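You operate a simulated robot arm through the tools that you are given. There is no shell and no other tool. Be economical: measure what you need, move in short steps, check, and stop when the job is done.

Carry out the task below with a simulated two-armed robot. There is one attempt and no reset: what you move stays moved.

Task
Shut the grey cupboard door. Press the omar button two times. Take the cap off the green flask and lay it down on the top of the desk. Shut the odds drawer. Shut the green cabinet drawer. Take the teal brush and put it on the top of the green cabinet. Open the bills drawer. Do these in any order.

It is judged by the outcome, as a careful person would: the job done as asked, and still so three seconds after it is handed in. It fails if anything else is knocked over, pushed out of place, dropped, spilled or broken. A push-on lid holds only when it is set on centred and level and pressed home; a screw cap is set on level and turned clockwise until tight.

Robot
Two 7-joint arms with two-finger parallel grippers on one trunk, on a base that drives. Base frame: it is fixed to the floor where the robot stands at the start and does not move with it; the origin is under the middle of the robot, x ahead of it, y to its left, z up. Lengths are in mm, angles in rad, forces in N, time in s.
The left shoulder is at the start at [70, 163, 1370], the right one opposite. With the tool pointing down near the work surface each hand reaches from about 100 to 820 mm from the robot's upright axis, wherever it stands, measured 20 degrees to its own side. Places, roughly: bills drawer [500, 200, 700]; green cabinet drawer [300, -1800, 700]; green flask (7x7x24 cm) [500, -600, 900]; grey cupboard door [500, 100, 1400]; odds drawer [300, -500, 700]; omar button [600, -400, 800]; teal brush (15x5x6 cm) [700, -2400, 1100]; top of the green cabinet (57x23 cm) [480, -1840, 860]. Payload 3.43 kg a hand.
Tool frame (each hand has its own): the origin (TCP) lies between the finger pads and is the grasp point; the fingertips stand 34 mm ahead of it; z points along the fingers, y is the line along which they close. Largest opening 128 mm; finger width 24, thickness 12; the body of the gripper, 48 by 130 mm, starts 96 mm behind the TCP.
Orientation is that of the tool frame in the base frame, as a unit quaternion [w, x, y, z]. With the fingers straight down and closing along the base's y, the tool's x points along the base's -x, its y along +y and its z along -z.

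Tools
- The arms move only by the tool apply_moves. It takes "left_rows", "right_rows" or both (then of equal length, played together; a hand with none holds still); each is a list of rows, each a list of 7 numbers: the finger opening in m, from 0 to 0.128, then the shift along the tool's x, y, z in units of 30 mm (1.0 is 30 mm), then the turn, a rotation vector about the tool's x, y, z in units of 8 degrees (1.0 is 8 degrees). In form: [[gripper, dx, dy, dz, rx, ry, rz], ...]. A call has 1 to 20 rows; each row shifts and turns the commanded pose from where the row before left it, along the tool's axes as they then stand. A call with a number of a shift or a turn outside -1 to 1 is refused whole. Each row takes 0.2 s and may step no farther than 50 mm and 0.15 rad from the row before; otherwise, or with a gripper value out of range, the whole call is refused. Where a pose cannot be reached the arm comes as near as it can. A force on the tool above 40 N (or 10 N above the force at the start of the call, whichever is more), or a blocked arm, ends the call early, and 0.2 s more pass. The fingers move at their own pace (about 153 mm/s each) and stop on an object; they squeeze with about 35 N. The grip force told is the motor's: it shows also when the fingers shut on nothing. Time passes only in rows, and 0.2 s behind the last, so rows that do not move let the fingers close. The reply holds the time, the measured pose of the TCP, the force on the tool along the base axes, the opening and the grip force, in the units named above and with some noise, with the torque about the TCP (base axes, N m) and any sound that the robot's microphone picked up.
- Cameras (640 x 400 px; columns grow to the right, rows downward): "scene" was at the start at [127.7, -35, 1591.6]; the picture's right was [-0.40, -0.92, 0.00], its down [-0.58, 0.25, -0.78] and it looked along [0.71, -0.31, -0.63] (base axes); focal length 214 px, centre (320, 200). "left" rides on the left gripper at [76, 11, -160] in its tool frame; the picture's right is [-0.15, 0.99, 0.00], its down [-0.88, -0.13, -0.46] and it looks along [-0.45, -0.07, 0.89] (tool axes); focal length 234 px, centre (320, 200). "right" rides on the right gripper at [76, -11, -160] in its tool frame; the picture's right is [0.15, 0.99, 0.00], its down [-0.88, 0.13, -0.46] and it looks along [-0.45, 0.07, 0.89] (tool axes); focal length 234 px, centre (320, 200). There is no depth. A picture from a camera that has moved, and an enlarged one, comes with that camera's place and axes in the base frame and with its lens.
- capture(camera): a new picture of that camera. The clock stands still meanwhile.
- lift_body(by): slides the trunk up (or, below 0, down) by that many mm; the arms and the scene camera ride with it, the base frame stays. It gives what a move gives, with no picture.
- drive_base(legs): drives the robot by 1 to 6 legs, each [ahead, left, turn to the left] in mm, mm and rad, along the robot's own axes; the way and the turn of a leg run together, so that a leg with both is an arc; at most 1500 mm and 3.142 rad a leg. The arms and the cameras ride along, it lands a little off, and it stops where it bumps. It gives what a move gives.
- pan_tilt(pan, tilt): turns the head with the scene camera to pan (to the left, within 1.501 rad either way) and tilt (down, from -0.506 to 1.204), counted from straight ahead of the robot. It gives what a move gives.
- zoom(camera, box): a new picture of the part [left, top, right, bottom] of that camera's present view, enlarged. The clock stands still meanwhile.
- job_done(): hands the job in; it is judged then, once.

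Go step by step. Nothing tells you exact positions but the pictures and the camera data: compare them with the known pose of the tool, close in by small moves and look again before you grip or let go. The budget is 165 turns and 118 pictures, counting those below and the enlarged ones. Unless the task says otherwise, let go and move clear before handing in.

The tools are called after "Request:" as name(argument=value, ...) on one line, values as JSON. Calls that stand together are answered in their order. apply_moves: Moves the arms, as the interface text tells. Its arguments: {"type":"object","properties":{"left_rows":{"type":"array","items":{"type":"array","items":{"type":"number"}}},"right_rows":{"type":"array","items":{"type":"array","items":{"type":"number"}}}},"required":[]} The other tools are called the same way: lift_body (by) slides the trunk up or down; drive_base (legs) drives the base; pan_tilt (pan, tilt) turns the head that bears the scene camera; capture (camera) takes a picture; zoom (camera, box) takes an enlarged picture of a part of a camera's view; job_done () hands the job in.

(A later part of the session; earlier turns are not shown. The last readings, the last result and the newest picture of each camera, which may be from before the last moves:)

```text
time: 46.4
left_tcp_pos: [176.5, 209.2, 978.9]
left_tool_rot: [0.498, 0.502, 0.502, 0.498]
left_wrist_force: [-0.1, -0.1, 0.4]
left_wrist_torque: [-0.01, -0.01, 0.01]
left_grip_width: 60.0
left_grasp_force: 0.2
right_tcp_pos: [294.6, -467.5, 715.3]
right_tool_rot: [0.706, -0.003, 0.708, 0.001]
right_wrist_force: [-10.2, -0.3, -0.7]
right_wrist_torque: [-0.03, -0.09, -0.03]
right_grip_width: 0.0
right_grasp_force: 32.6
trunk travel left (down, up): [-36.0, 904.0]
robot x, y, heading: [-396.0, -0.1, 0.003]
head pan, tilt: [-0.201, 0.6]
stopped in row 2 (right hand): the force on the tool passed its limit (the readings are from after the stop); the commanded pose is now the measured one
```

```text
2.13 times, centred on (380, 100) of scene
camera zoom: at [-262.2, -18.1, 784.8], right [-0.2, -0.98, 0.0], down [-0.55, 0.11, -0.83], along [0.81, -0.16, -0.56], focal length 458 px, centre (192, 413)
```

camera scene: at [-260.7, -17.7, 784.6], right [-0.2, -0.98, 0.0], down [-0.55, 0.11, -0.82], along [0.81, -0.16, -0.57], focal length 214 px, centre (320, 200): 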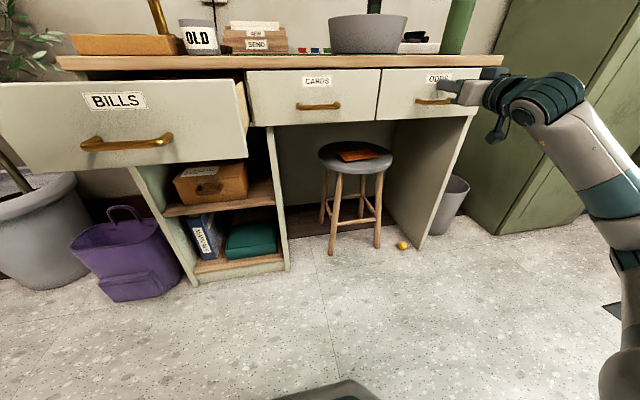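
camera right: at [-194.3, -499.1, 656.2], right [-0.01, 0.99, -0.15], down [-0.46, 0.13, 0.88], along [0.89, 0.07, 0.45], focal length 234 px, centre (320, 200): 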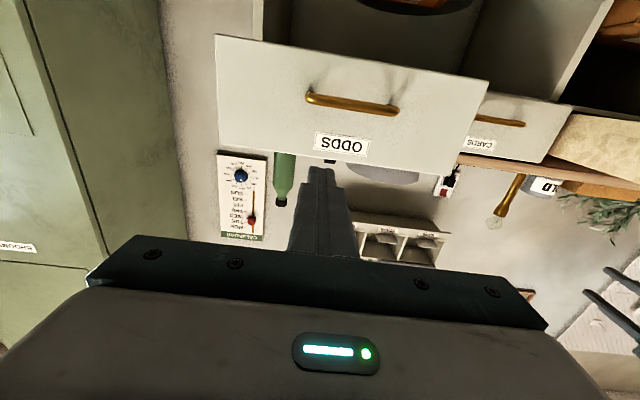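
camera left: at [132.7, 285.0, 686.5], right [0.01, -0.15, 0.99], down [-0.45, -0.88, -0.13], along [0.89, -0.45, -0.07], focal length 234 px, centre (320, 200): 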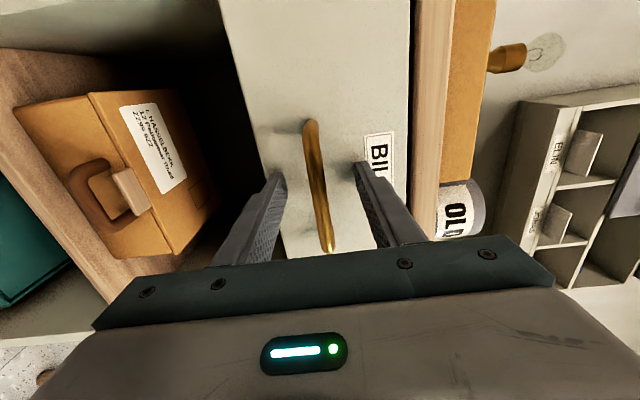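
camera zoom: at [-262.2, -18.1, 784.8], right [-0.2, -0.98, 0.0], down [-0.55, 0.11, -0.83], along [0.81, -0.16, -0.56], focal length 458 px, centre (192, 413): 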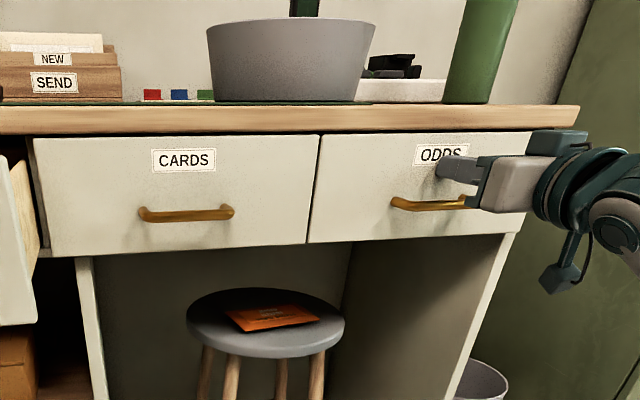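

Odds is shut flush. I'll back off, raise the trunk, and move right to stand before the button and flask.

Request:
drive_base(legs=[[-150, 0, 0]])

Request:
lift_body(by=400)

Request:
lift_body(by=150)

Request:
drive_base(legs=[[0, -420, 0]])

Request:
pan_tilt(pan=-0.1, tilt=0.6)

Request:
capture(camera="scene")

```text
time: 47.7
left_tcp_pos: [28.6, 210.7, 977.8]
left_tool_rot: [0.498, 0.502, 0.502, 0.498]
left_wrist_force: [-0.5, -0.1, 0.5]
left_wrist_torque: [0.0, 0.01, 0.0]
left_grip_width: 59.9
left_grasp_force: 0.0
right_tcp_pos: [145.6, -467.4, 714.6]
right_tool_rot: [0.705, -0.003, 0.709, 0.001]
right_wrist_force: [-0.8, -0.9, 0.4]
right_wrist_torque: [0.01, 0.01, -0.05]
right_grip_width: 0.1
right_grasp_force: 32.9
trunk travel left (down, up): [-36.0, 904.0]
robot x, y, heading: [-546.1, 0.1, 0.003]
head pan, tilt: [-0.201, 0.6]
```

```text
time: 51.5
left_tcp_pos: [30.1, 210.5, 1378.3]
left_tool_rot: [0.497, 0.503, 0.503, 0.498]
left_wrist_force: [0.7, 0.1, 0.3]
left_wrist_torque: [-0.01, 0.0, -0.02]
left_grip_width: 60.1
left_grasp_force: 0.0
right_tcp_pos: [145.3, -467.9, 1113.9]
right_tool_rot: [0.705, -0.001, 0.709, 0.0]
right_wrist_force: [0.6, 0.0, 0.3]
right_wrist_torque: [0.0, 0.02, 0.03]
right_grip_width: 0.0
right_grasp_force: 32.2
trunk travel left (down, up): [-436.0, 504.0]
robot x, y, heading: [-547.6, -1.3, -0.001]
head pan, tilt: [-0.201, 0.6]
```

```text
time: 53.3
left_tcp_pos: [30.0, 210.3, 1526.9]
left_tool_rot: [0.497, 0.502, 0.503, 0.498]
left_wrist_force: [0.8, -0.5, -0.9]
left_wrist_torque: [-0.01, 0.01, -0.02]
left_grip_width: 60.0
left_grasp_force: 0.0
right_tcp_pos: [146.6, -468.2, 1263.0]
right_tool_rot: [0.705, -0.003, 0.709, 0.001]
right_wrist_force: [-0.5, 0.4, 0.2]
right_wrist_torque: [-0.03, 0.02, 0.0]
right_grip_width: 0.0
right_grasp_force: 33.2
trunk travel left (down, up): [-586.0, 354.0]
robot x, y, heading: [-548.3, -0.9, 0.008]
head pan, tilt: [-0.201, 0.6]
```

```text
time: 55.9
left_tcp_pos: [28.2, -203.8, 1527.6]
left_tool_rot: [0.497, 0.5, 0.503, 0.499]
left_wrist_force: [-0.4, 0.4, -0.3]
left_wrist_torque: [-0.01, -0.02, -0.02]
left_grip_width: 59.9
left_grasp_force: 0.0
right_tcp_pos: [148.2, -882.6, 1265.1]
right_tool_rot: [0.706, -0.004, 0.709, 0.003]
right_wrist_force: [-0.6, 0.0, 0.2]
right_wrist_torque: [0.02, 0.05, -0.03]
right_grip_width: 0.3
right_grasp_force: 32.7
trunk travel left (down, up): [-586.0, 354.0]
robot x, y, heading: [-545.0, -418.4, 0.003]
head pan, tilt: [-0.201, 0.6]
```

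```text
time: 56.5
left_tcp_pos: [28.9, -205.1, 1527.1]
left_tool_rot: [0.496, 0.501, 0.504, 0.499]
left_wrist_force: [0.6, -0.1, 0.1]
left_wrist_torque: [0.01, 0.02, -0.04]
left_grip_width: 59.9
left_grasp_force: 0.1
right_tcp_pos: [146.9, -883.0, 1264.1]
right_tool_rot: [0.705, -0.003, 0.709, 0.002]
right_wrist_force: [0.6, 0.6, -0.4]
right_wrist_torque: [0.01, 0.02, 0.01]
right_grip_width: 0.0
right_grasp_force: 32.5
trunk travel left (down, up): [-586.0, 354.0]
robot x, y, heading: [-546.1, -415.4, 0.004]
head pan, tilt: [-0.099, 0.6]
```

```text
87 pictures are left
camera scene: at [-408.5, -426.1, 1334.6], right [-0.1, -1.0, 0.0], down [-0.56, 0.05, -0.82], along [0.82, -0.08, -0.57], focal length 214 px, centre (320, 200)
```

scene: 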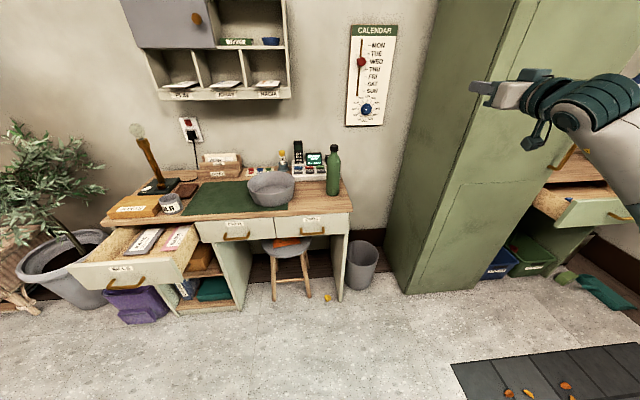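

I'll return the right hand to pointing down near y≈-650 and roll the left hand so its camera is on top (for gripping the flask body later).

Request:
apply_moves(left_rows=[[0.06, 0, 0, 0, 0, 0, 1], [0.06, 0, 0, 0, 0, 0, 1], [0.06, 0, 0, 0, 0, 0, 1], [0.06, 0, 0, 0, 0, 0, 1], [0.06, 0, 0, 0, 0, 0, 1], [0.06, 0, 0, 0, 0, 0, 1], [0.06, 0, 0, 0, 0, 0, 1], [0.06, 0, 0, 0, 0, 0, 1], [0.06, 0, 0, 0, 0, 0, 1], [0.06, 0, 0, 0, 0, 0, 1], [0.06, 0, 0, 0, 0, 0, 1], [0.06, 0, 0, 0, 0, 0, 0.25]], right_rows=[[0, 0, 1, 0, 0, 1, 0], [0, 0, 1, 0, 0, 1, 0], [0, 0, 1, 0, 0, 1, 0], [0, 0, 1, 0, 0, 1, 0], [0, 0, 1, 0, 0, 1, 0], [0, 0, 1, 0, 0, 1, 0], [0, 0, 1, 0, 0, 1, 0], [0, 0, 0.5, 0, 0, 1, 0], [0, 0, 0, 0, 0, 1, 0], [0, 0, 0, 0, 0, 1, 0], [0, 0, 0, 0, 0, 1, 0], [0, 0, 0, 0, 0, 0.25, 0]])

```text
time: 59.1
left_tcp_pos: [28.9, -204.0, 1528.2]
left_tool_rot: [-0.002, 0.71, 0.001, 0.704]
left_wrist_force: [-1.2, 0.0, -0.1]
left_wrist_torque: [0.03, 0.01, -0.02]
left_grip_width: 60.0
left_grasp_force: 0.0
right_tcp_pos: [145.0, -657.4, 1263.9]
right_tool_rot: [-0.001, -0.004, 1.0, 0.0]
right_wrist_force: [0.0, -0.3, -0.7]
right_wrist_torque: [0.01, -0.02, -0.02]
right_grip_width: 0.0
right_grasp_force: 33.0
trunk travel left (down, up): [-586.0, 354.0]
robot x, y, heading: [-549.1, -415.9, 0.004]
head pan, tilt: [-0.099, 0.6]
```

Request:
drive_base(legs=[[400, 0, 0]])

Request:
pan_tilt(pan=-0.1, tilt=0.75)

Request:
capture(camera="scene")

Request:
capture(camera="right")

```text
time: 61.6
left_tcp_pos: [428.7, -201.9, 1528.5]
left_tool_rot: [-0.002, 0.709, 0.003, 0.705]
left_wrist_force: [-0.6, 0.8, -0.7]
left_wrist_torque: [0.02, -0.01, -0.01]
left_grip_width: 60.0
left_grasp_force: 0.1
right_tcp_pos: [547.1, -655.4, 1264.6]
right_tool_rot: [-0.002, -0.006, 1.0, -0.001]
right_wrist_force: [-0.2, -0.6, -0.9]
right_wrist_torque: [0.0, 0.02, 0.02]
right_grip_width: 0.0
right_grasp_force: 32.8
trunk travel left (down, up): [-586.0, 354.0]
robot x, y, heading: [-144.5, -413.6, 0.006]
head pan, tilt: [-0.099, 0.6]
```

```text
time: 62.3
left_tcp_pos: [430.7, -202.2, 1526.9]
left_tool_rot: [-0.003, 0.71, 0.003, 0.704]
left_wrist_force: [-0.4, 0.0, -0.5]
left_wrist_torque: [-0.02, -0.02, -0.02]
left_grip_width: 60.1
left_grasp_force: 0.1
right_tcp_pos: [548.7, -653.6, 1264.1]
right_tool_rot: [-0.001, -0.005, 1.0, -0.001]
right_wrist_force: [0.2, 0.2, 0.9]
right_wrist_torque: [0.0, 0.04, -0.02]
right_grip_width: 0.1
right_grasp_force: 33.4
trunk travel left (down, up): [-586.0, 354.0]
robot x, y, heading: [-144.4, -415.7, 0.004]
head pan, tilt: [-0.099, 0.75]
```

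```text
86 pictures are left
camera scene: at [-12.4, -422.8, 1321.7], right [-0.09, -1.0, 0.0], down [-0.68, 0.06, -0.73], along [0.73, -0.07, -0.68], focal length 214 px, centre (320, 200)
```

scene: 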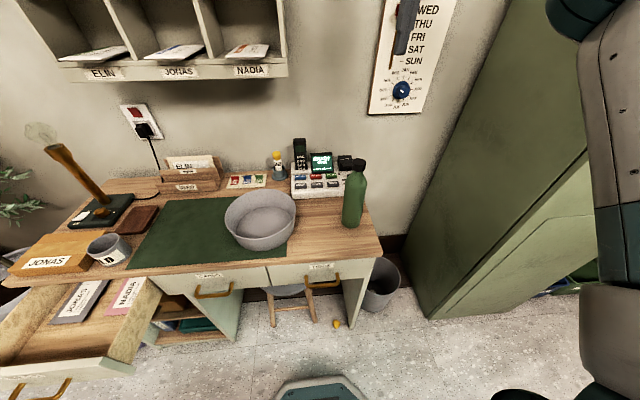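

```text
85 pictures are left
camera right: at [473.0, -663.1, 1424.4], right [-0.16, 0.99, 0.0], down [0.88, 0.14, 0.45], along [0.45, 0.07, -0.89], focal length 234 px, centre (320, 200)
```

right: 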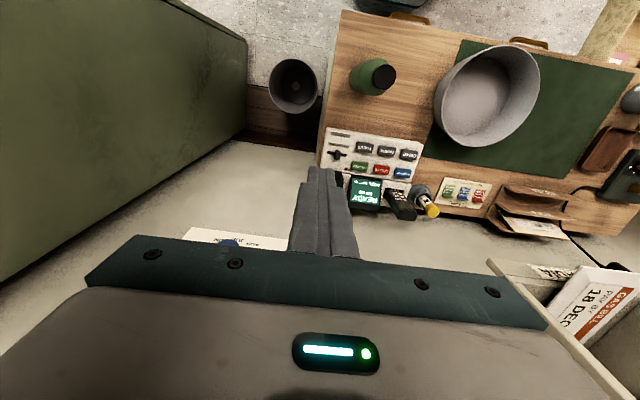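

Request:
zoom(camera="right", box=[310, 110, 450, 220])

Request:
zoom(camera="scene", box=[260, 120, 390, 240])

```text
3.64 times, centred on (380, 165) of right
camera zoom: at [473.0, -663.1, 1424.4], right [-0.16, 0.99, 0.0], down [0.88, 0.14, 0.45], along [0.45, 0.07, -0.89], focal length 852 px, centre (102, 327)
```

zoom: 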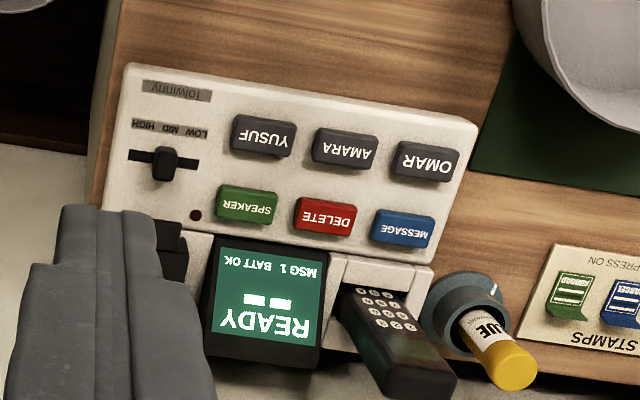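

```text
3.33 times, centred on (325, 180) of scene
camera zoom: at [-12.4, -422.8, 1321.7], right [-0.09, -1.0, 0.0], down [-0.68, 0.06, -0.73], along [0.73, -0.07, -0.68], focal length 715 px, centre (303, 267)
```

zoom: 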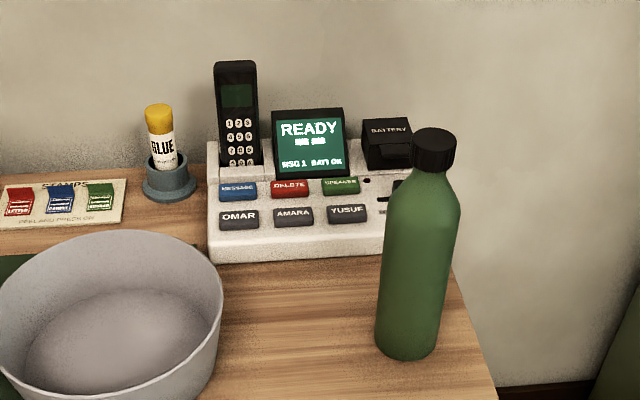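

OMAR triangulates to about (607, -408, 822). I'll move the right hand with shut fingers above it.

Request:
apply_moves(right_rows=[[0, 0, 0, 1, 0, 0, 0], [0, 0, 0, 1, 0, 0, 0], [0, 0, 0, 1, 0, 0, 0], [0, 0, 0, 1, 0, 0, 0], [0, 0, 0, 1, 0, 0, 0], [0, 0, 0, 1, 0, 0, 0], [0, 0, 0, 1, 0, 0, 0], [0, -0.24, 1, 0.4, 0, 0, 0], [0, -0.24, 1, 0.4, 0, 0, 0], [0, -0.24, 1, 0.4, 0, 0, 0], [0, -0.24, 1, 0.4, 0, 0, 0], [0, -0.24, 1, 0.4, 0, 0, 0], [0, -0.24, 1, 0.4, 0, 0, 0], [0, -0.24, 1, 0.4, 0, 0, 0], [0, -0.24, 1, 0.4, 0, 0, 0]])

Request:
zoom(camera="right", box=[220, 60, 420, 240])

Request:
zoom(camera="scene", box=[260, 100, 390, 220])

```text
time: 65.5
left_tcp_pos: [430.9, -200.8, 1526.8]
left_tool_rot: [-0.002, 0.71, 0.003, 0.704]
left_wrist_force: [-0.1, 0.6, -0.1]
left_wrist_torque: [-0.01, -0.01, -0.08]
left_grip_width: 60.0
left_grasp_force: 0.0
right_tcp_pos: [601.8, -411.8, 957.6]
right_tool_rot: [-0.001, -0.005, 1.0, -0.002]
right_wrist_force: [0.2, 0.2, 0.1]
right_wrist_torque: [0.0, 0.01, 0.0]
right_grip_width: 0.1
right_grasp_force: 32.8
trunk travel left (down, up): [-586.0, 354.0]
robot x, y, heading: [-147.4, -416.9, 0.002]
head pan, tilt: [-0.099, 0.75]
```

```text
2.22 times, centred on (320, 150) of right
camera zoom: at [527.0, -421.4, 1117.6], right [-0.16, 0.99, 0.0], down [0.88, 0.14, 0.45], along [0.45, 0.07, -0.89], focal length 520 px, centre (320, 311)
```

zoom: 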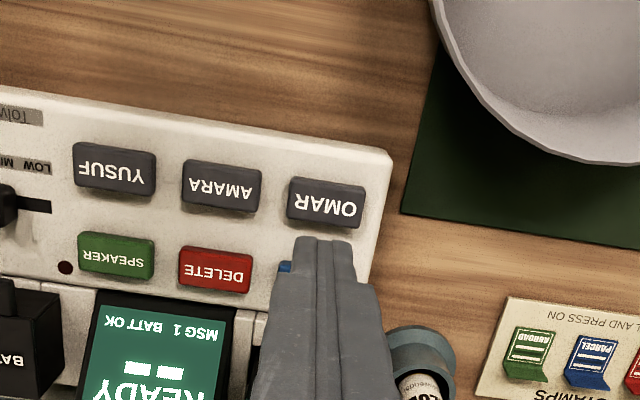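

```text
3.33 times, centred on (325, 160) of scene
camera zoom: at [-12.6, -421.1, 1321.7], right [-0.09, -1.0, 0.0], down [-0.68, 0.06, -0.73], along [0.73, -0.07, -0.68], focal length 715 px, centre (303, 333)
```

zoom: 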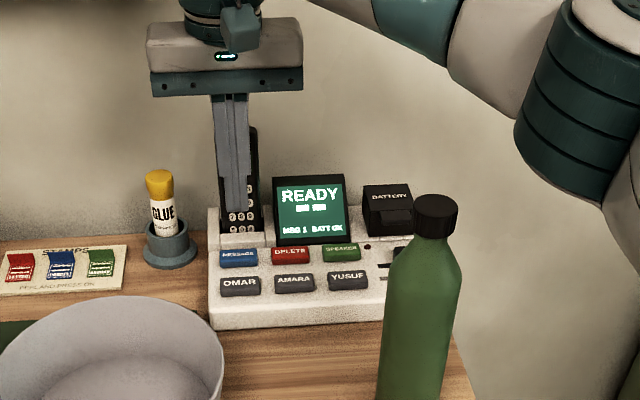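

Request:
apply_moves(right_rows=[[0, -0.13, 0.2, 1, 0, 0, 0], [0, 0, 0, 1, 0, 0, 0], [0, 0, 0, 0.8, 0, 0, 0]])

Request:
zoom(camera="right", box=[220, 60, 420, 240])

Request:
zoom(camera="scene", box=[260, 100, 390, 220])

```text
time: 66.3
left_tcp_pos: [431.1, -201.8, 1527.4]
left_tool_rot: [-0.002, 0.711, 0.003, 0.704]
left_wrist_force: [0.6, 0.3, 0.8]
left_wrist_torque: [-0.01, 0.01, 0.0]
left_grip_width: 60.0
left_grasp_force: 0.1
right_tcp_pos: [605.8, -407.6, 872.3]
right_tool_rot: [-0.002, -0.006, 1.0, -0.001]
right_wrist_force: [0.0, -0.6, 0.5]
right_wrist_torque: [0.02, 0.01, -0.03]
right_grip_width: 0.1
right_grasp_force: 33.6
trunk travel left (down, up): [-586.0, 354.0]
robot x, y, heading: [-143.0, -412.1, 0.007]
head pan, tilt: [-0.099, 0.75]
```

```text
2.22 times, centred on (320, 150) of right
camera zoom: at [530.7, -417.2, 1033.3], right [-0.16, 0.99, 0.0], down [0.88, 0.14, 0.45], along [0.45, 0.07, -0.89], focal length 520 px, centre (320, 311)
```

zoom: 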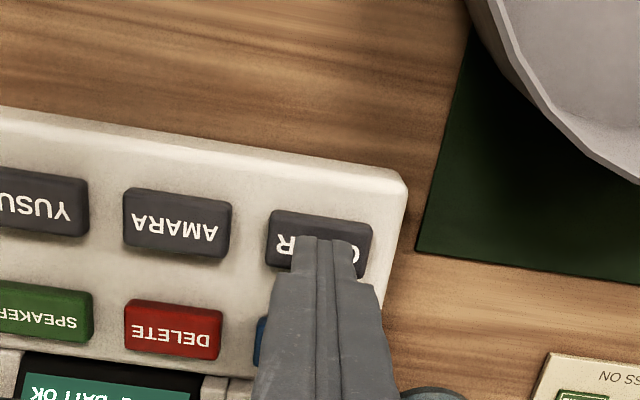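

```text
3.33 times, centred on (325, 160) of scene
camera zoom: at [-12.4, -422.9, 1321.7], right [-0.09, -1.0, 0.0], down [-0.68, 0.06, -0.73], along [0.73, -0.07, -0.68], focal length 715 px, centre (303, 333)
```

zoom: 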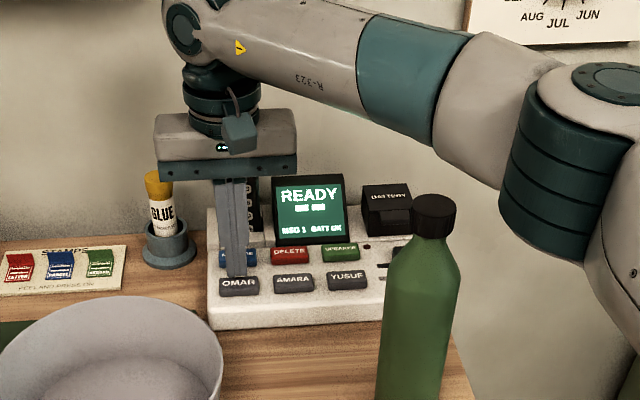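

Tip is centred over OMAR, about 15 mm above. Pressing in small steps.

Request:
apply_moves(right_rows=[[0, 0, 0, 0.2, 0, 0, 0], [0, 0, 0, 0.15, 0, 0, 0], [0, 0, 0, 0.1, 0, 0, 0], [0, 0, 0, 0.1, 0, 0, 0], [0, 0, 0, 0.1, 0, 0, 0]])

Request:
zoom(camera="scene", box=[260, 100, 390, 220])

```text
time: 67.5
left_tcp_pos: [429.4, -200.0, 1528.5]
left_tool_rot: [-0.002, 0.709, 0.002, 0.705]
left_wrist_force: [-1.1, -0.4, -0.4]
left_wrist_torque: [0.01, 0.0, -0.01]
left_grip_width: 60.0
left_grasp_force: 0.1
right_tcp_pos: [605.9, -407.6, 855.3]
right_tool_rot: [-0.001, -0.005, 1.0, 0.0]
right_wrist_force: [0.7, 0.6, 4.1]
right_wrist_torque: [0.03, -0.06, -0.02]
right_grip_width: 0.0
right_grasp_force: 33.1
trunk travel left (down, up): [-586.0, 354.0]
robot x, y, heading: [-146.6, -420.6, 0.002]
head pan, tilt: [-0.099, 0.75]
heard: click
```

```text
3.33 times, centred on (325, 160) of scene
camera zoom: at [-13.4, -422.7, 1321.9], right [-0.09, -1.0, 0.0], down [-0.68, 0.06, -0.73], along [0.73, -0.07, -0.68], focal length 715 px, centre (303, 333)
```

zoom: 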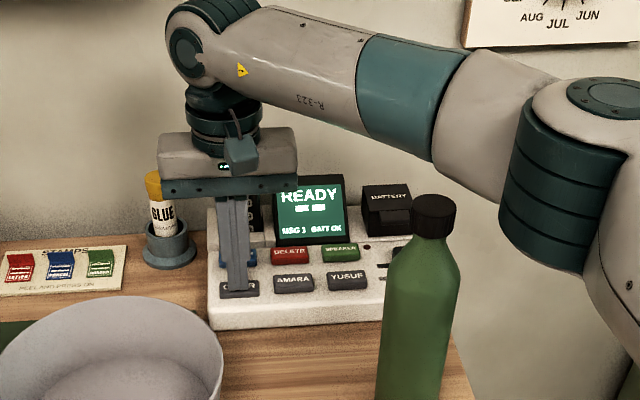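

One click heard. I'll release and see whether that registered.

Request:
apply_moves(right_rows=[[0, 0, 0, -0.3, 0, 0, 0], [0, 0, 0, -0.3, 0, 0, 0], [0, 0, 0, 0, 0, 0, 0]])

Request:
zoom(camera="scene", box=[290, 120, 370, 200])

```text
time: 68.3
left_tcp_pos: [429.3, -202.0, 1527.0]
left_tool_rot: [-0.002, 0.71, 0.003, 0.704]
left_wrist_force: [-0.1, 0.2, 0.3]
left_wrist_torque: [-0.01, 0.01, 0.0]
left_grip_width: 59.8
left_grasp_force: 0.1
right_tcp_pos: [605.1, -406.7, 871.5]
right_tool_rot: [-0.003, -0.005, 1.0, 0.0]
right_wrist_force: [-0.8, 0.1, 0.3]
right_wrist_torque: [-0.04, -0.01, -0.02]
right_grip_width: 0.1
right_grasp_force: 33.4
trunk travel left (down, up): [-586.0, 354.0]
robot x, y, heading: [-142.4, -416.8, 0.003]
head pan, tilt: [-0.099, 0.75]
```

```text
5.00 times, centred on (330, 160) of scene
camera zoom: at [-12.6, -422.8, 1321.7], right [-0.09, -1.0, 0.0], down [-0.68, 0.06, -0.73], along [0.73, -0.07, -0.68], focal length 1072 px, centre (270, 400)
```

zoom: 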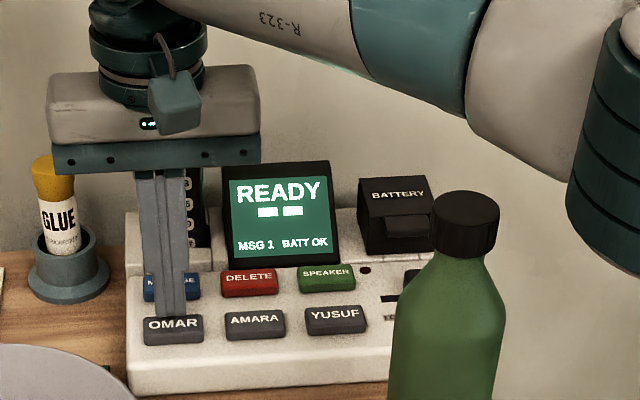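

The button is back up. Pressing the second time the same way.

Request:
apply_moves(right_rows=[[0, 0, 0, 0.2, 0, 0, 0], [0, 0, 0, 0.15, 0, 0, 0], [0, 0, 0, 0.1, 0, 0, 0], [0, 0, 0, 0.1, 0, 0, 0], [0, 0, 0, 0.05, 0, 0, 0]])

Request:
apply_moves(right_rows=[[0, 0, 0, -0.3, 0, 0, 0], [0, 0, 0, -1, 0, 0, 0], [0, 0, 0, -1, 0, 0, 0], [0, 0, 0, -1, 0, 0, 0], [0, 0, 0, -1, 0, 0, 0], [0, 0, 0, -1, 0, 0, 0]])

Request:
zoom(camera="scene", box=[290, 120, 370, 200])

```text
time: 69.5
left_tcp_pos: [429.3, -202.1, 1527.5]
left_tool_rot: [-0.002, 0.709, 0.002, 0.705]
left_wrist_force: [0.5, -0.4, -0.2]
left_wrist_torque: [-0.05, 0.0, -0.01]
left_grip_width: 59.8
left_grasp_force: 0.1
right_tcp_pos: [604.8, -407.2, 854.6]
right_tool_rot: [-0.001, -0.005, 1.0, 0.0]
right_wrist_force: [2.3, -0.7, 3.9]
right_wrist_torque: [0.01, -0.1, 0.01]
right_grip_width: 0.0
right_grasp_force: 33.6
trunk travel left (down, up): [-586.0, 354.0]
robot x, y, heading: [-144.4, -415.6, 0.005]
head pan, tilt: [-0.099, 0.75]
heard: click
```

```text
time: 70.9
left_tcp_pos: [429.4, -201.7, 1527.7]
left_tool_rot: [-0.002, 0.71, 0.002, 0.704]
left_wrist_force: [-0.6, 0.6, 0.2]
left_wrist_torque: [0.01, 0.01, 0.0]
left_grip_width: 59.9
left_grasp_force: 0.0
right_tcp_pos: [604.5, -407.1, 1014.9]
right_tool_rot: [-0.001, -0.006, 1.0, -0.001]
right_wrist_force: [0.1, 0.0, 0.0]
right_wrist_torque: [0.0, 0.02, 0.01]
right_grip_width: 0.0
right_grasp_force: 32.8
trunk travel left (down, up): [-586.0, 354.0]
robot x, y, heading: [-140.3, -410.9, 0.002]
head pan, tilt: [-0.099, 0.75]
```

```text
5.00 times, centred on (330, 160) of scene
camera zoom: at [-13.5, -422.4, 1321.8], right [-0.09, -1.0, 0.0], down [-0.68, 0.06, -0.73], along [0.73, -0.07, -0.68], focal length 1072 px, centre (270, 400)
```

zoom: 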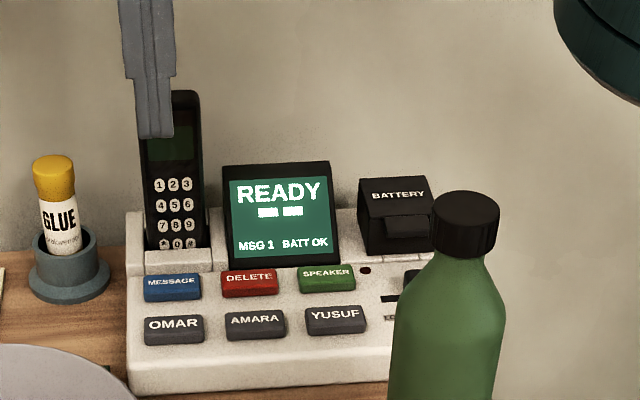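

Both presses clicked. Flask cap is near (447, -567, top 1018). I'll move the right hand aside and bring the left hand back and down.

Request:
apply_moves(left_rows=[[0.09, 0, 0, -1, 0, 0, 0], [0.09, 0, 0, -1, 0, 0, 0], [0.09, 0, 0, -1, 0, 0, 0], [0.1, 0, 0, -1, 0, 0, 0], [0.1, 0, 0, -1, 0, 0, 0], [0.1, 0, 0, -1, 0, 0, 0], [0.1, -1, 0, -0.5, 0, 0, 0], [0.1, -1, 0, 0, 0, 0, 0], [0.1, -1, 0, 0, 0, 0, 0], [0.1, -1, 0, 0, 0, 0, 0], [0.1, -1, 0, 0, 0, 0, 0], [0.1, -1, 0, 0, 0, 0, 0], [0.1, -1, 0, 0, 0, 0, 0], [0.1, -1, 0, 0, 0, 0, 0], [0.1, -1, 0, 0, 0, 0, 0], [0.1, -1, 0, 0, 0, 0, 0]], right_rows=[[0, 0, 0, -1, 0, 0, 0], [0, 0, 0, -1, 0, 0, 0], [0, 0, 0, -1, 0, 0, 0], [0, 0, 0, -1, 0, 0, 0], [0, 0, 0, -1, 0, 0, 0], [0, 0, 0, -1, 0, 0, 0], [0.08, 0.25, -1, 0, 0, 0, 0], [0.08, 0.25, -1, 0, 0, 0, 0], [0.08, 0.25, -1, 0, 0, 0, 0], [0.08, 0.25, -1, 0, 0, 0, 0], [0.08, 0.25, -1, 0, 0, 0, 0], [0.08, 0.25, -1, 0, 0, 0, 0], [0.08, 0.25, -1, 0, 0, 0, 0], [0.08, 0.25, -1, 0, 0, 0, 0], [0.08, 0.25, -1, 0, 0, 0, 0], [0.08, 0.25, -1, 0, 0, 0, 0]])

Request:
capture(camera="scene")

```text
time: 71.4
left_tcp_pos: [398.4, -202.3, 1529.2]
left_tool_rot: [-0.002, 0.709, 0.003, 0.705]
left_wrist_force: [0.7, 0.0, -0.1]
left_wrist_torque: [-0.01, -0.03, 0.06]
left_grip_width: 90.0
left_grasp_force: 0.0
right_tcp_pos: [602.6, -408.7, 1033.3]
right_tool_rot: [-0.01, -0.006, 1.0, -0.006]
right_wrist_force: [0.0, -0.2, 0.0]
right_wrist_torque: [-0.05, -0.03, 0.0]
right_grip_width: 0.1
right_grasp_force: 33.1
trunk travel left (down, up): [-586.0, 354.0]
robot x, y, heading: [-142.5, -412.3, 0.009]
head pan, tilt: [-0.099, 0.75]
stopped in row 2 (right hand): the force on the tool passed its limit (the readings are from after the stop); the commanded pose is now the measured one
```

```text
75 pictures are left
camera scene: at [-14.6, -422.4, 1322.1], right [-0.09, -1.0, 0.0], down [-0.68, 0.06, -0.73], along [0.73, -0.07, -0.68], focal length 214 px, centre (320, 200)
```

scene: 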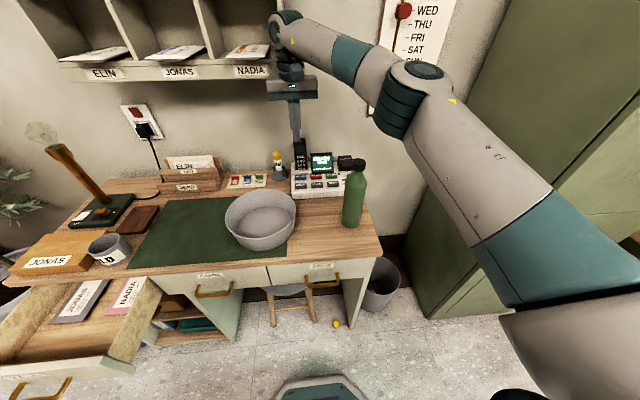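

The right wrist touched the underside of the shelf. I'll lower slightly, draw back toward me and then go right.

Request:
apply_moves(left_rows=[[0.1, 0, 0, -1, 0, 0, 0], [0.1, 0, 0, -1, 0, 0, 0], [0.1, 0, 0, -1, 0, 0, 0], [0.1, 0, 0, -1, 0, 0, 0], [0.1, 0, 0, -1, 0, 0, 0], [0.1, -1, 0, 0, 0, 0, 0], [0.1, -1, 0, 0, 0, 0, 0], [0.1, -1, 0, 0, 0, 0, 0], [0.1, -1, 0, 0, 0, 0, 0], [0.1, -1, 0, 0, 0, 0, 0], [0.1, -1, 0, 0, 0, 0, 0], [0.1, -1, 0, 0, 0, 0, 0], [0.1, -1, 0, 0, 0, 0, 0], [0.1, -1, 0, 0, 0, 0, 0], [0.1, -1, 0, 0, 0, 0, 0], [0.1, -1, 0, 0, 0, 0, 0]], right_rows=[[0, 0, -0.3, 0.7, 0, 0, 0], [0, 0.2, -1, 0, 0, 0, 0], [0, 0.2, -1, 0, 0, 0, 0], [0, 0.2, -1, 0, 0, 0, 0], [0, 0.2, -1, 0, 0, 0, 0], [0, 0.2, -1, -0.3, 0, 0, 0], [0.08, 0.2, -1, -0.5, 0, 0, 0], [0.08, 0.2, -1, -1, 0, 0, 0], [0.08, 0.2, -1, -1, 0, 0, 0], [0.08, 0.2, -1, -1, 0, 0, 0], [0.08, 0.2, -0.5, -1, 0, 0, 0], [0.08, 0, 0, -1, 0, 0, 0], [0.08, 0, 0, -1, 0, 0, 0], [0.08, 0, 0, 0, 0, 0, 0], [0.08, 0, 0, 0, 0, 0, 0], [0.08, 0, 0, 0, 0, 0, 0]])

Request:
capture(camera="scene")

```text
time: 74.8
left_tcp_pos: [305.0, -222.4, 1375.4]
left_tool_rot: [-0.001, 0.711, 0.002, 0.704]
left_wrist_force: [0.8, -0.4, 0.2]
left_wrist_torque: [0.0, 0.01, 0.02]
left_grip_width: 99.9
left_grasp_force: 0.1
left hand out of reach, approached as far as the arm can: row 10, 11, 12, 13, 14, 15, 16
right_tcp_pos: [551.3, -701.8, 1220.2]
right_tool_rot: [-0.01, -0.006, 1.0, -0.005]
right_wrist_force: [-0.9, 0.4, 0.7]
right_wrist_torque: [-0.01, 0.02, -0.02]
right_grip_width: 80.0
right_grasp_force: 0.1
trunk travel left (down, up): [-586.0, 354.0]
robot x, y, heading: [-146.8, -418.0, 0.003]
head pan, tilt: [-0.099, 0.75]
```

```text
74 pictures are left
camera scene: at [-12.3, -422.9, 1321.7], right [-0.09, -1.0, 0.0], down [-0.68, 0.06, -0.73], along [0.73, -0.07, -0.68], focal length 214 px, centre (320, 200)
```

scene: 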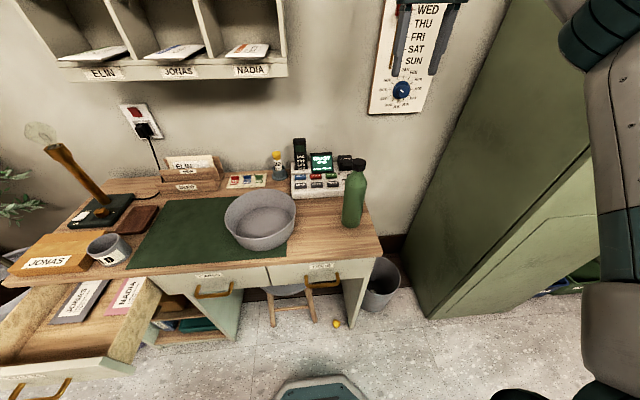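

Nothing was disturbed. The left arm is cramped this close, so I'll back the base 170 mm and then lower the left hand in front of the desk.

Request:
drive_base(legs=[[-170, 0, 0]])

Request:
apply_moves(left_rows=[[0.1, 0, 0, 1, 0, 0, 0], [0.1, 0, 0, 1, 0, 0, 0], [0.1, 0, 0, 1, 0, 0, 0], [0.1, -1, 0, 0.3, 0, 0, 0], [0.1, -1, 0, 0, 0, 0, 0], [0.1, -1, 0, 0, 0, 0, 0], [0.1, -1, 0, 0, 0, 0, 0], [0.1, -1, 0, 0, 0, 0, 0], [0.1, -1, 0, 0, 0, 0, 0], [0.1, -1, 0, 0, 0, 0, 0], [0.1, -1, 0, 0, 0, 0, 0], [0.1, -1, 0, 0, 0, 0, 0], [0.1, -1, 0, 0, 0, 0, 0], [0.1, -1, 0, 0, 0, 0, 0]])

Request:
capture(camera="scene")

```text
time: 76.2
left_tcp_pos: [134.9, -224.0, 1375.9]
left_tool_rot: [-0.002, 0.71, 0.003, 0.704]
left_wrist_force: [0.4, 0.5, 0.4]
left_wrist_torque: [0.0, 0.0, 0.01]
left_grip_width: 99.9
left_grasp_force: 0.1
right_tcp_pos: [380.8, -701.5, 1219.3]
right_tool_rot: [-0.01, -0.006, 1.0, -0.004]
right_wrist_force: [0.2, -0.5, -0.1]
right_wrist_torque: [-0.02, -0.02, -0.03]
right_grip_width: 80.1
right_grasp_force: 0.1
trunk travel left (down, up): [-586.0, 354.0]
robot x, y, heading: [-315.4, -417.7, 0.009]
head pan, tilt: [-0.099, 0.75]
```

```text
time: 79.2
left_tcp_pos: [292.6, -237.6, 1073.1]
left_tool_rot: [-0.003, 0.71, 0.003, 0.704]
left_wrist_force: [0.2, 0.0, -0.2]
left_wrist_torque: [-0.01, -0.02, 0.0]
left_grip_width: 100.1
left_grasp_force: 0.1
left hand out of reach, approached as far as the arm can: row 6, 7, 8, 9, 10, 11, 12
right_tcp_pos: [381.5, -701.2, 1220.0]
right_tool_rot: [-0.01, -0.006, 1.0, -0.005]
right_wrist_force: [0.7, 0.3, -0.3]
right_wrist_torque: [-0.03, -0.03, 0.02]
right_grip_width: 80.0
right_grasp_force: 0.0
trunk travel left (down, up): [-586.0, 354.0]
robot x, y, heading: [-315.7, -413.5, 0.008]
head pan, tilt: [-0.099, 0.75]
```

```text
73 pictures are left
camera scene: at [-183.1, -423.2, 1321.8], right [-0.09, -1.0, 0.0], down [-0.68, 0.06, -0.73], along [0.73, -0.07, -0.68], focal length 214 px, centre (320, 200)
```

scene: 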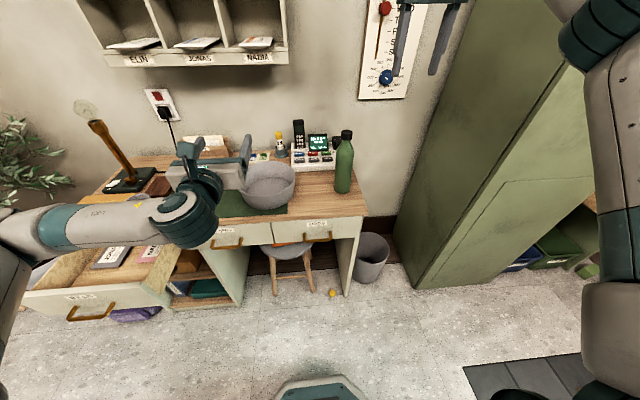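

Request:
apply_moves(left_rows=[[0.1, 0, 1, 0, 0, 0, 0], [0.1, 0, 1, 0, 0, 0, 0], [0.1, 0, 1, 0, 0, 0, 0], [0.1, 0, 1, 0, 0, 0, 0], [0.1, 0, 1, 0, 0, 0, 0], [0.1, 0, 1, 0, 0, 0, 0], [0.1, 0, 1, 0, 0, 0, 0], [0.1, 0, 1, 0, 0, 0, 0], [0.1, 0, 1, 0, 0, 0, 0], [0.1, 0, 1, 0, 0, 0, 0], [0.1, 0, 1, 0, 0, 0, 0], [0.1, -1, 0, 0, 0, 0, 0], [0.1, -1, 0, 0, 0, 0, 0], [0.1, -1, 0, 0, 0, 0, 0], [0.1, -1, 0, 0, 0, 0, 0], [0.1, -1, 0, 0, 0, 0, 0], [0.1, -0.8, 0, 0, 0, 0, 0]])

Request:
capture(camera="scene")

Request:
capture(camera="left")

```text
time: 82.8
left_tcp_pos: [295.3, -566.1, 898.5]
left_tool_rot: [-0.003, 0.709, 0.004, 0.705]
left_wrist_force: [0.0, -0.3, 0.4]
left_wrist_torque: [-0.02, -0.03, -0.04]
left_grip_width: 100.1
left_grasp_force: 0.0
right_tcp_pos: [381.2, -701.9, 1219.7]
right_tool_rot: [-0.01, -0.006, 1.0, -0.005]
right_wrist_force: [-1.1, -0.6, -0.4]
right_wrist_torque: [0.02, -0.02, 0.01]
right_grip_width: 80.2
right_grasp_force: 0.1
trunk travel left (down, up): [-586.0, 354.0]
robot x, y, heading: [-312.5, -415.1, 0.007]
head pan, tilt: [-0.099, 0.75]
```

```text
72 pictures are left
camera scene: at [-183.1, -423.8, 1321.8], right [-0.09, -1.0, 0.0], down [-0.68, 0.06, -0.73], along [0.73, -0.07, -0.68], focal length 214 px, centre (320, 200)
```

scene: 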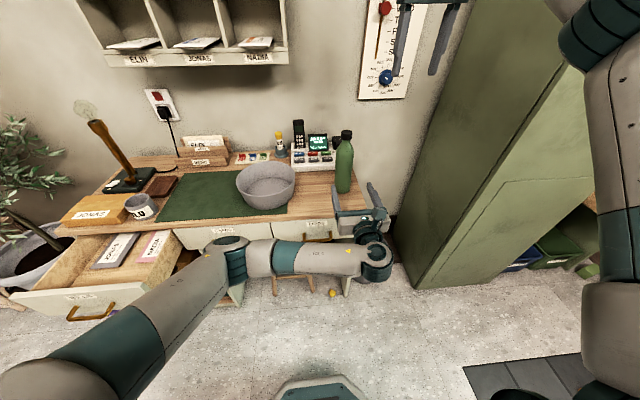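

```text
71 pictures are left
camera left: at [135.0, -579.6, 975.0], right [0.01, -0.99, -0.15], down [-0.46, 0.13, -0.88], along [0.89, 0.07, -0.46], focal length 234 px, centre (320, 200)
```

left: 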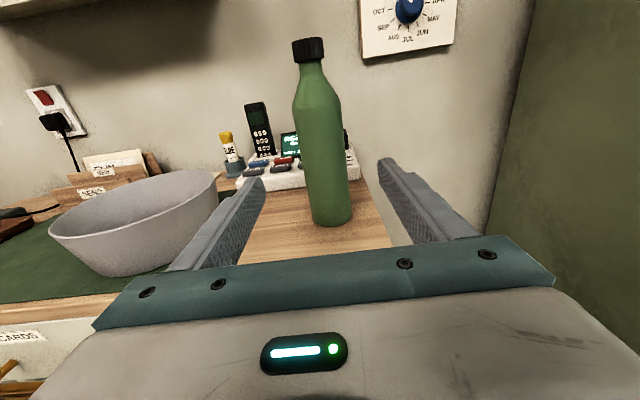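

The flask stands centred between the left fingers. I'll advance 148 mm and close gently around the body.

Request:
apply_moves(left_rows=[[0.1, 0, 0.1, 1, 0, 0, 0], [0.1, 0, 0, 1, 0, 0, 0], [0.1, 0, 0, 1, 0, 0, 0], [0.1, 0, 0, 1, 0, 0, 0], [0.1, 0, 0, 0.85, 0, 0, 0]])

Request:
capture(camera="left")

```text
time: 84.0
left_tcp_pos: [440.1, -570.7, 897.9]
left_tool_rot: [-0.003, 0.71, 0.003, 0.704]
left_wrist_force: [-0.3, -0.5, -0.5]
left_wrist_torque: [-0.02, 0.0, 0.04]
left_grip_width: 100.1
left_grasp_force: 0.0
right_tcp_pos: [381.6, -701.1, 1219.9]
right_tool_rot: [-0.01, -0.006, 1.0, -0.005]
right_wrist_force: [0.2, 0.5, 0.4]
right_wrist_torque: [0.03, 0.01, -0.01]
right_grip_width: 80.2
right_grasp_force: 0.1
trunk travel left (down, up): [-586.0, 354.0]
robot x, y, heading: [-310.8, -416.9, 0.007]
head pan, tilt: [-0.099, 0.75]
```

```text
70 pictures are left
camera left: at [281.7, -582.7, 974.0], right [0.01, -0.99, -0.15], down [-0.46, 0.13, -0.88], along [0.89, 0.07, -0.46], focal length 234 px, centre (320, 200)
```

left: 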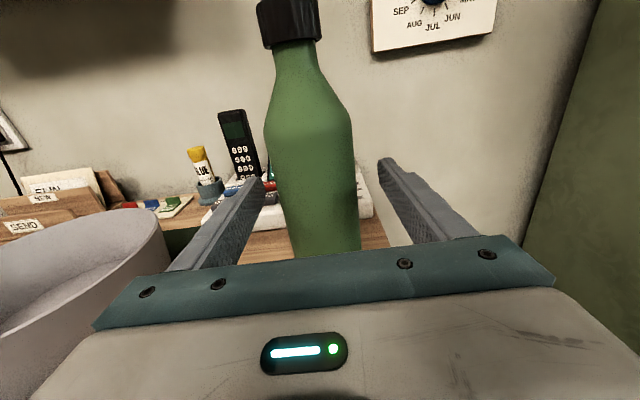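

Request:
apply_moves(left_rows=[[0.08, 0, 0, 0, 0, 0, 0], [0.06, 0, 0, 0, 0, 0, 0], [0, 0, 0, 0, 0, 0, 0], [0, 0, 0, 0, 0, 0, 0]])

Request:
zoom(camera="scene", box=[270, 100, 430, 250])

Request:
capture(camera="right")

```text
time: 85.0
left_tcp_pos: [440.9, -568.7, 898.0]
left_tool_rot: [-0.002, 0.71, 0.003, 0.704]
left_wrist_force: [0.3, 1.1, 0.6]
left_wrist_torque: [0.23, -0.07, -0.04]
left_grip_width: 60.4
left_grasp_force: 35.3
right_tcp_pos: [381.9, -699.6, 1220.5]
right_tool_rot: [-0.01, -0.006, 1.0, -0.005]
right_wrist_force: [0.3, 0.6, -0.1]
right_wrist_torque: [-0.02, -0.03, -0.01]
right_grip_width: 80.0
right_grasp_force: 0.0
trunk travel left (down, up): [-586.0, 354.0]
robot x, y, heading: [-316.6, -416.7, 0.005]
head pan, tilt: [-0.099, 0.75]
```

```text
2.67 times, centred on (350, 175) of scene
camera zoom: at [-183.2, -423.7, 1321.7], right [-0.09, -1.0, 0.0], down [-0.68, 0.06, -0.73], along [0.73, -0.07, -0.68], focal length 572 px, centre (240, 267)
```

zoom: 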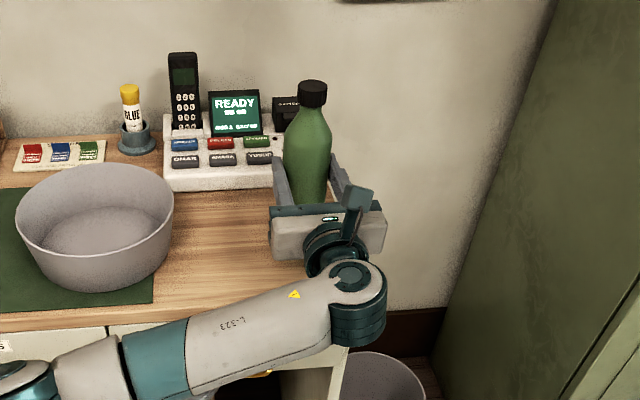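

```text
68 pictures are left
camera right: at [308.8, -709.6, 1381.8], right [-0.16, 0.99, -0.01], down [0.89, 0.15, 0.44], along [0.43, 0.06, -0.9], focal length 234 px, centre (320, 200)
```

right: 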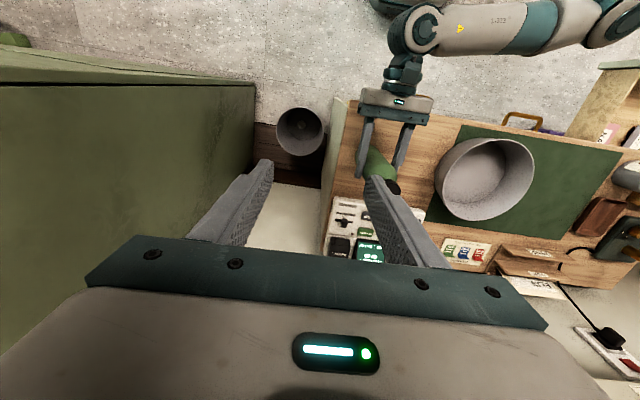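

The left hand holds the flask body (60 mm). I'll level the right hand and bring it over the cap at about (443, -569).

Request:
apply_moves(right_rows=[[0.08, -0.41, 0.87, 0, -0.07, -0.143, 0], [0.08, -0.41, 0.87, 0, 0, 0, 0], [0.08, -0.41, 0.87, 0, 0, 0, 0], [0.08, -0.41, 0.87, 0, 0, 0, 0], [0.08, -0.39, 0.87, 0, 0, 0, 0], [0.08, 0, 0, 1, 0, 0, 0], [0.08, 0, 0, 1, 0, 0, 0], [0.08, 0, 0, 1, 0, 0, 0]])

Request:
capture(camera="right")

Request:
zoom(camera="scene", box=[270, 50, 430, 200])

```text
time: 86.8
left_tcp_pos: [441.1, -568.3, 898.1]
left_tool_rot: [-0.003, 0.71, 0.003, 0.704]
left_wrist_force: [0.8, 1.1, -0.2]
left_wrist_torque: [0.11, -0.16, 0.03]
left_grip_width: 60.7
left_grasp_force: 35.1
right_tcp_pos: [435.9, -569.6, 1128.1]
right_tool_rot: [-0.001, -0.006, 1.0, 0.001]
right_wrist_force: [0.0, 0.1, 0.1]
right_wrist_torque: [0.03, 0.04, 0.0]
right_grip_width: 80.0
right_grasp_force: 0.0
right hand out of reach, approached as far as the arm can: row 5
trunk travel left (down, up): [-586.0, 354.0]
robot x, y, heading: [-316.7, -414.2, 0.008]
head pan, tilt: [-0.099, 0.75]
```

```text
67 pictures are left
camera right: at [360.0, -579.5, 1288.2], right [-0.16, 0.99, 0.0], down [0.88, 0.14, 0.46], along [0.45, 0.07, -0.89], focal length 234 px, centre (320, 200)
```

right: 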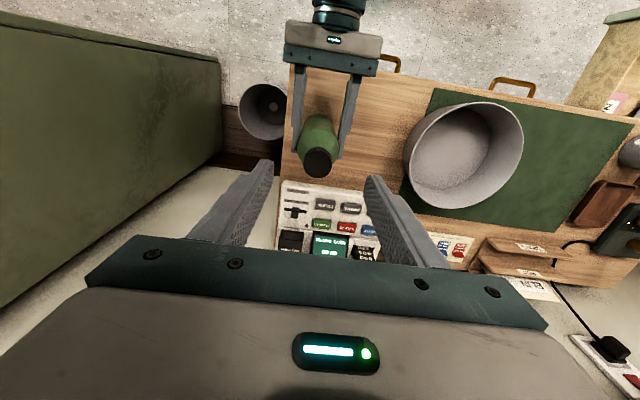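

```text
2.67 times, centred on (350, 125) of scene
camera zoom: at [-182.9, -424.8, 1321.8], right [-0.09, -1.0, 0.0], down [-0.68, 0.06, -0.73], along [0.73, -0.07, -0.68], focal length 572 px, centre (240, 400)
```

zoom: 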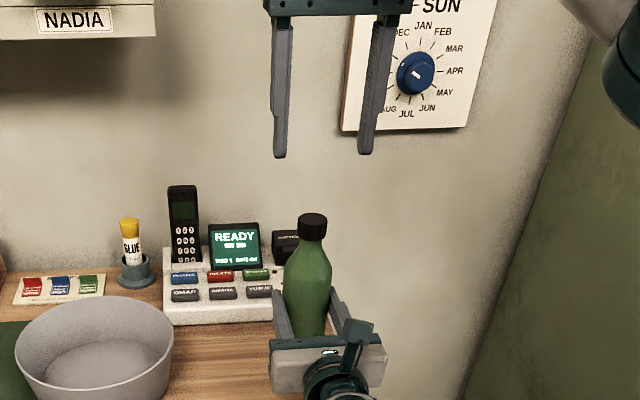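

Cap centre is (446, -569). Descending onto it with TCP at z≈1014.

Request:
apply_moves(right_rows=[[0.08, 0, 0, 1, 0, 0, 0], [0.08, -0.2, 0, 1, 0, 0, 0], [0.08, -0.15, 0, 1, 0, 0, 0], [0.08, 0, 0, 0.5, 0, 0, 0]])

Request:
capture(camera="right")

Request:
zoom(camera="left", box=[220, 0, 420, 120])

```text
time: 87.8
left_tcp_pos: [440.3, -569.6, 897.8]
left_tool_rot: [-0.002, 0.71, 0.003, 0.704]
left_wrist_force: [0.2, -0.6, 0.0]
left_wrist_torque: [-0.03, -0.07, -0.02]
left_grip_width: 60.8
left_grasp_force: 35.0
right_tcp_pos: [445.8, -568.9, 1023.7]
right_tool_rot: [0.0, -0.006, 1.0, 0.0]
right_wrist_force: [-0.4, -0.1, -0.1]
right_wrist_torque: [0.01, -0.03, 0.01]
right_grip_width: 80.0
right_grasp_force: 0.1
trunk travel left (down, up): [-586.0, 354.0]
robot x, y, heading: [-313.5, -412.8, 0.011]
head pan, tilt: [-0.099, 0.75]
```

```text
65 pictures are left
camera right: at [370.5, -578.3, 1182.9], right [-0.16, 0.99, 0.0], down [0.88, 0.14, 0.46], along [0.45, 0.07, -0.89], focal length 234 px, centre (320, 200)
```

right: 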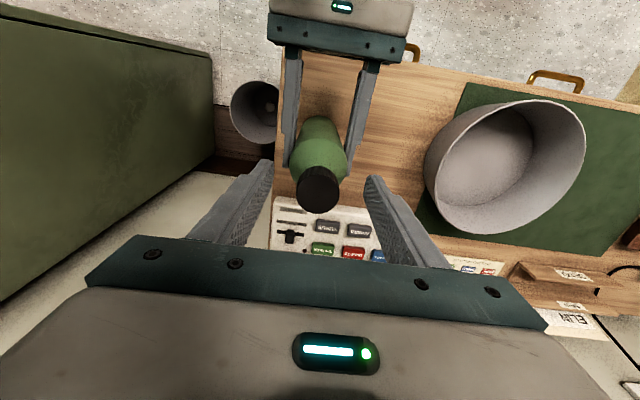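

```text
3.20 times, centred on (320, 60) of left
camera zoom: at [281.4, -582.6, 974.1], right [0.01, -0.99, -0.15], down [-0.46, 0.13, -0.88], along [0.89, 0.07, -0.46], focal length 749 px, centre (320, 648)
```

zoom: 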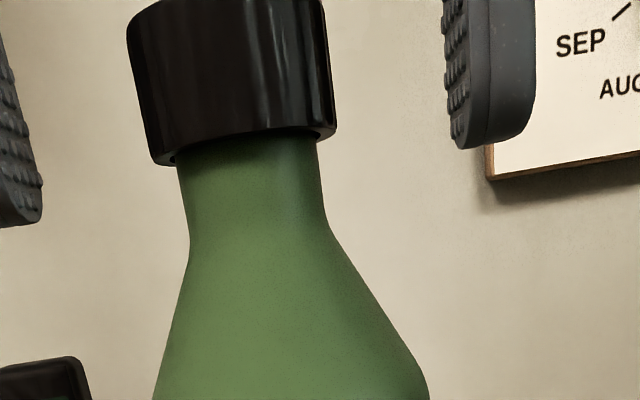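

Fingers straddle the cap. I'll lower a few mm and close on it.

Request:
apply_moves(right_rows=[[0.08, 0, 0, 0.2, 0, 0, 0], [0.05, 0, 0, 0, 0, 0, 0], [0, 0, 0, 0, 0, 0, 0], [0, 0, 0, 0, 0, 0, 0]])

Request:
apply_moves(right_rows=[[0, 0, 0, 0, 0, 0, -0.7], [0, 0, 0, 0, 0, 0, -0.7], [0, 0, 0, 0, 0, 0, -0.7], [0, 0, 0, 0, 0, 0, -0.7]])

Request:
capture(camera="left")

```text
time: 88.8
left_tcp_pos: [440.1, -569.6, 897.9]
left_tool_rot: [-0.002, 0.71, 0.003, 0.704]
left_wrist_force: [-1.6, 1.2, 0.3]
left_wrist_torque: [-0.21, -0.18, 0.03]
left_grip_width: 60.7
left_grasp_force: 34.6
right_tcp_pos: [445.3, -568.6, 1017.6]
right_tool_rot: [-0.001, -0.006, 1.0, -0.001]
right_wrist_force: [1.3, -1.8, 1.2]
right_wrist_torque: [-0.06, -0.06, -0.01]
right_grip_width: 35.8
right_grasp_force: 35.1
trunk travel left (down, up): [-586.0, 354.0]
robot x, y, heading: [-313.3, -417.8, 0.007]
head pan, tilt: [-0.099, 0.75]
```

```text
time: 89.8
left_tcp_pos: [439.8, -569.1, 898.9]
left_tool_rot: [-0.002, 0.711, 0.003, 0.704]
left_wrist_force: [-7.6, 10.8, -0.2]
left_wrist_torque: [-0.74, -0.7, 0.1]
left_grip_width: 60.4
left_grasp_force: 34.5
right_tcp_pos: [446.0, -569.1, 1017.7]
right_tool_rot: [-0.001, -0.201, 0.98, 0.0]
right_wrist_force: [8.7, -10.3, 2.5]
right_wrist_torque: [-0.28, -0.23, -0.06]
right_grip_width: 35.4
right_grasp_force: 35.1
trunk travel left (down, up): [-586.0, 354.0]
robot x, y, heading: [-311.5, -417.4, 0.006]
head pan, tilt: [-0.099, 0.75]
```

```text
63 pictures are left
camera left: at [281.3, -581.7, 974.3], right [0.01, -0.99, -0.15], down [-0.46, 0.12, -0.88], along [0.89, 0.07, -0.46], focal length 234 px, centre (320, 200)
```

left: 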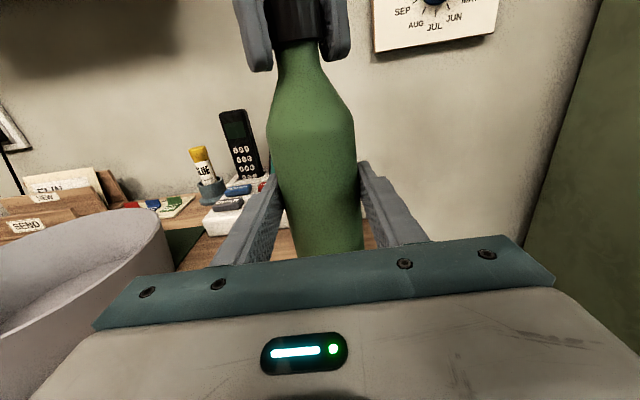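

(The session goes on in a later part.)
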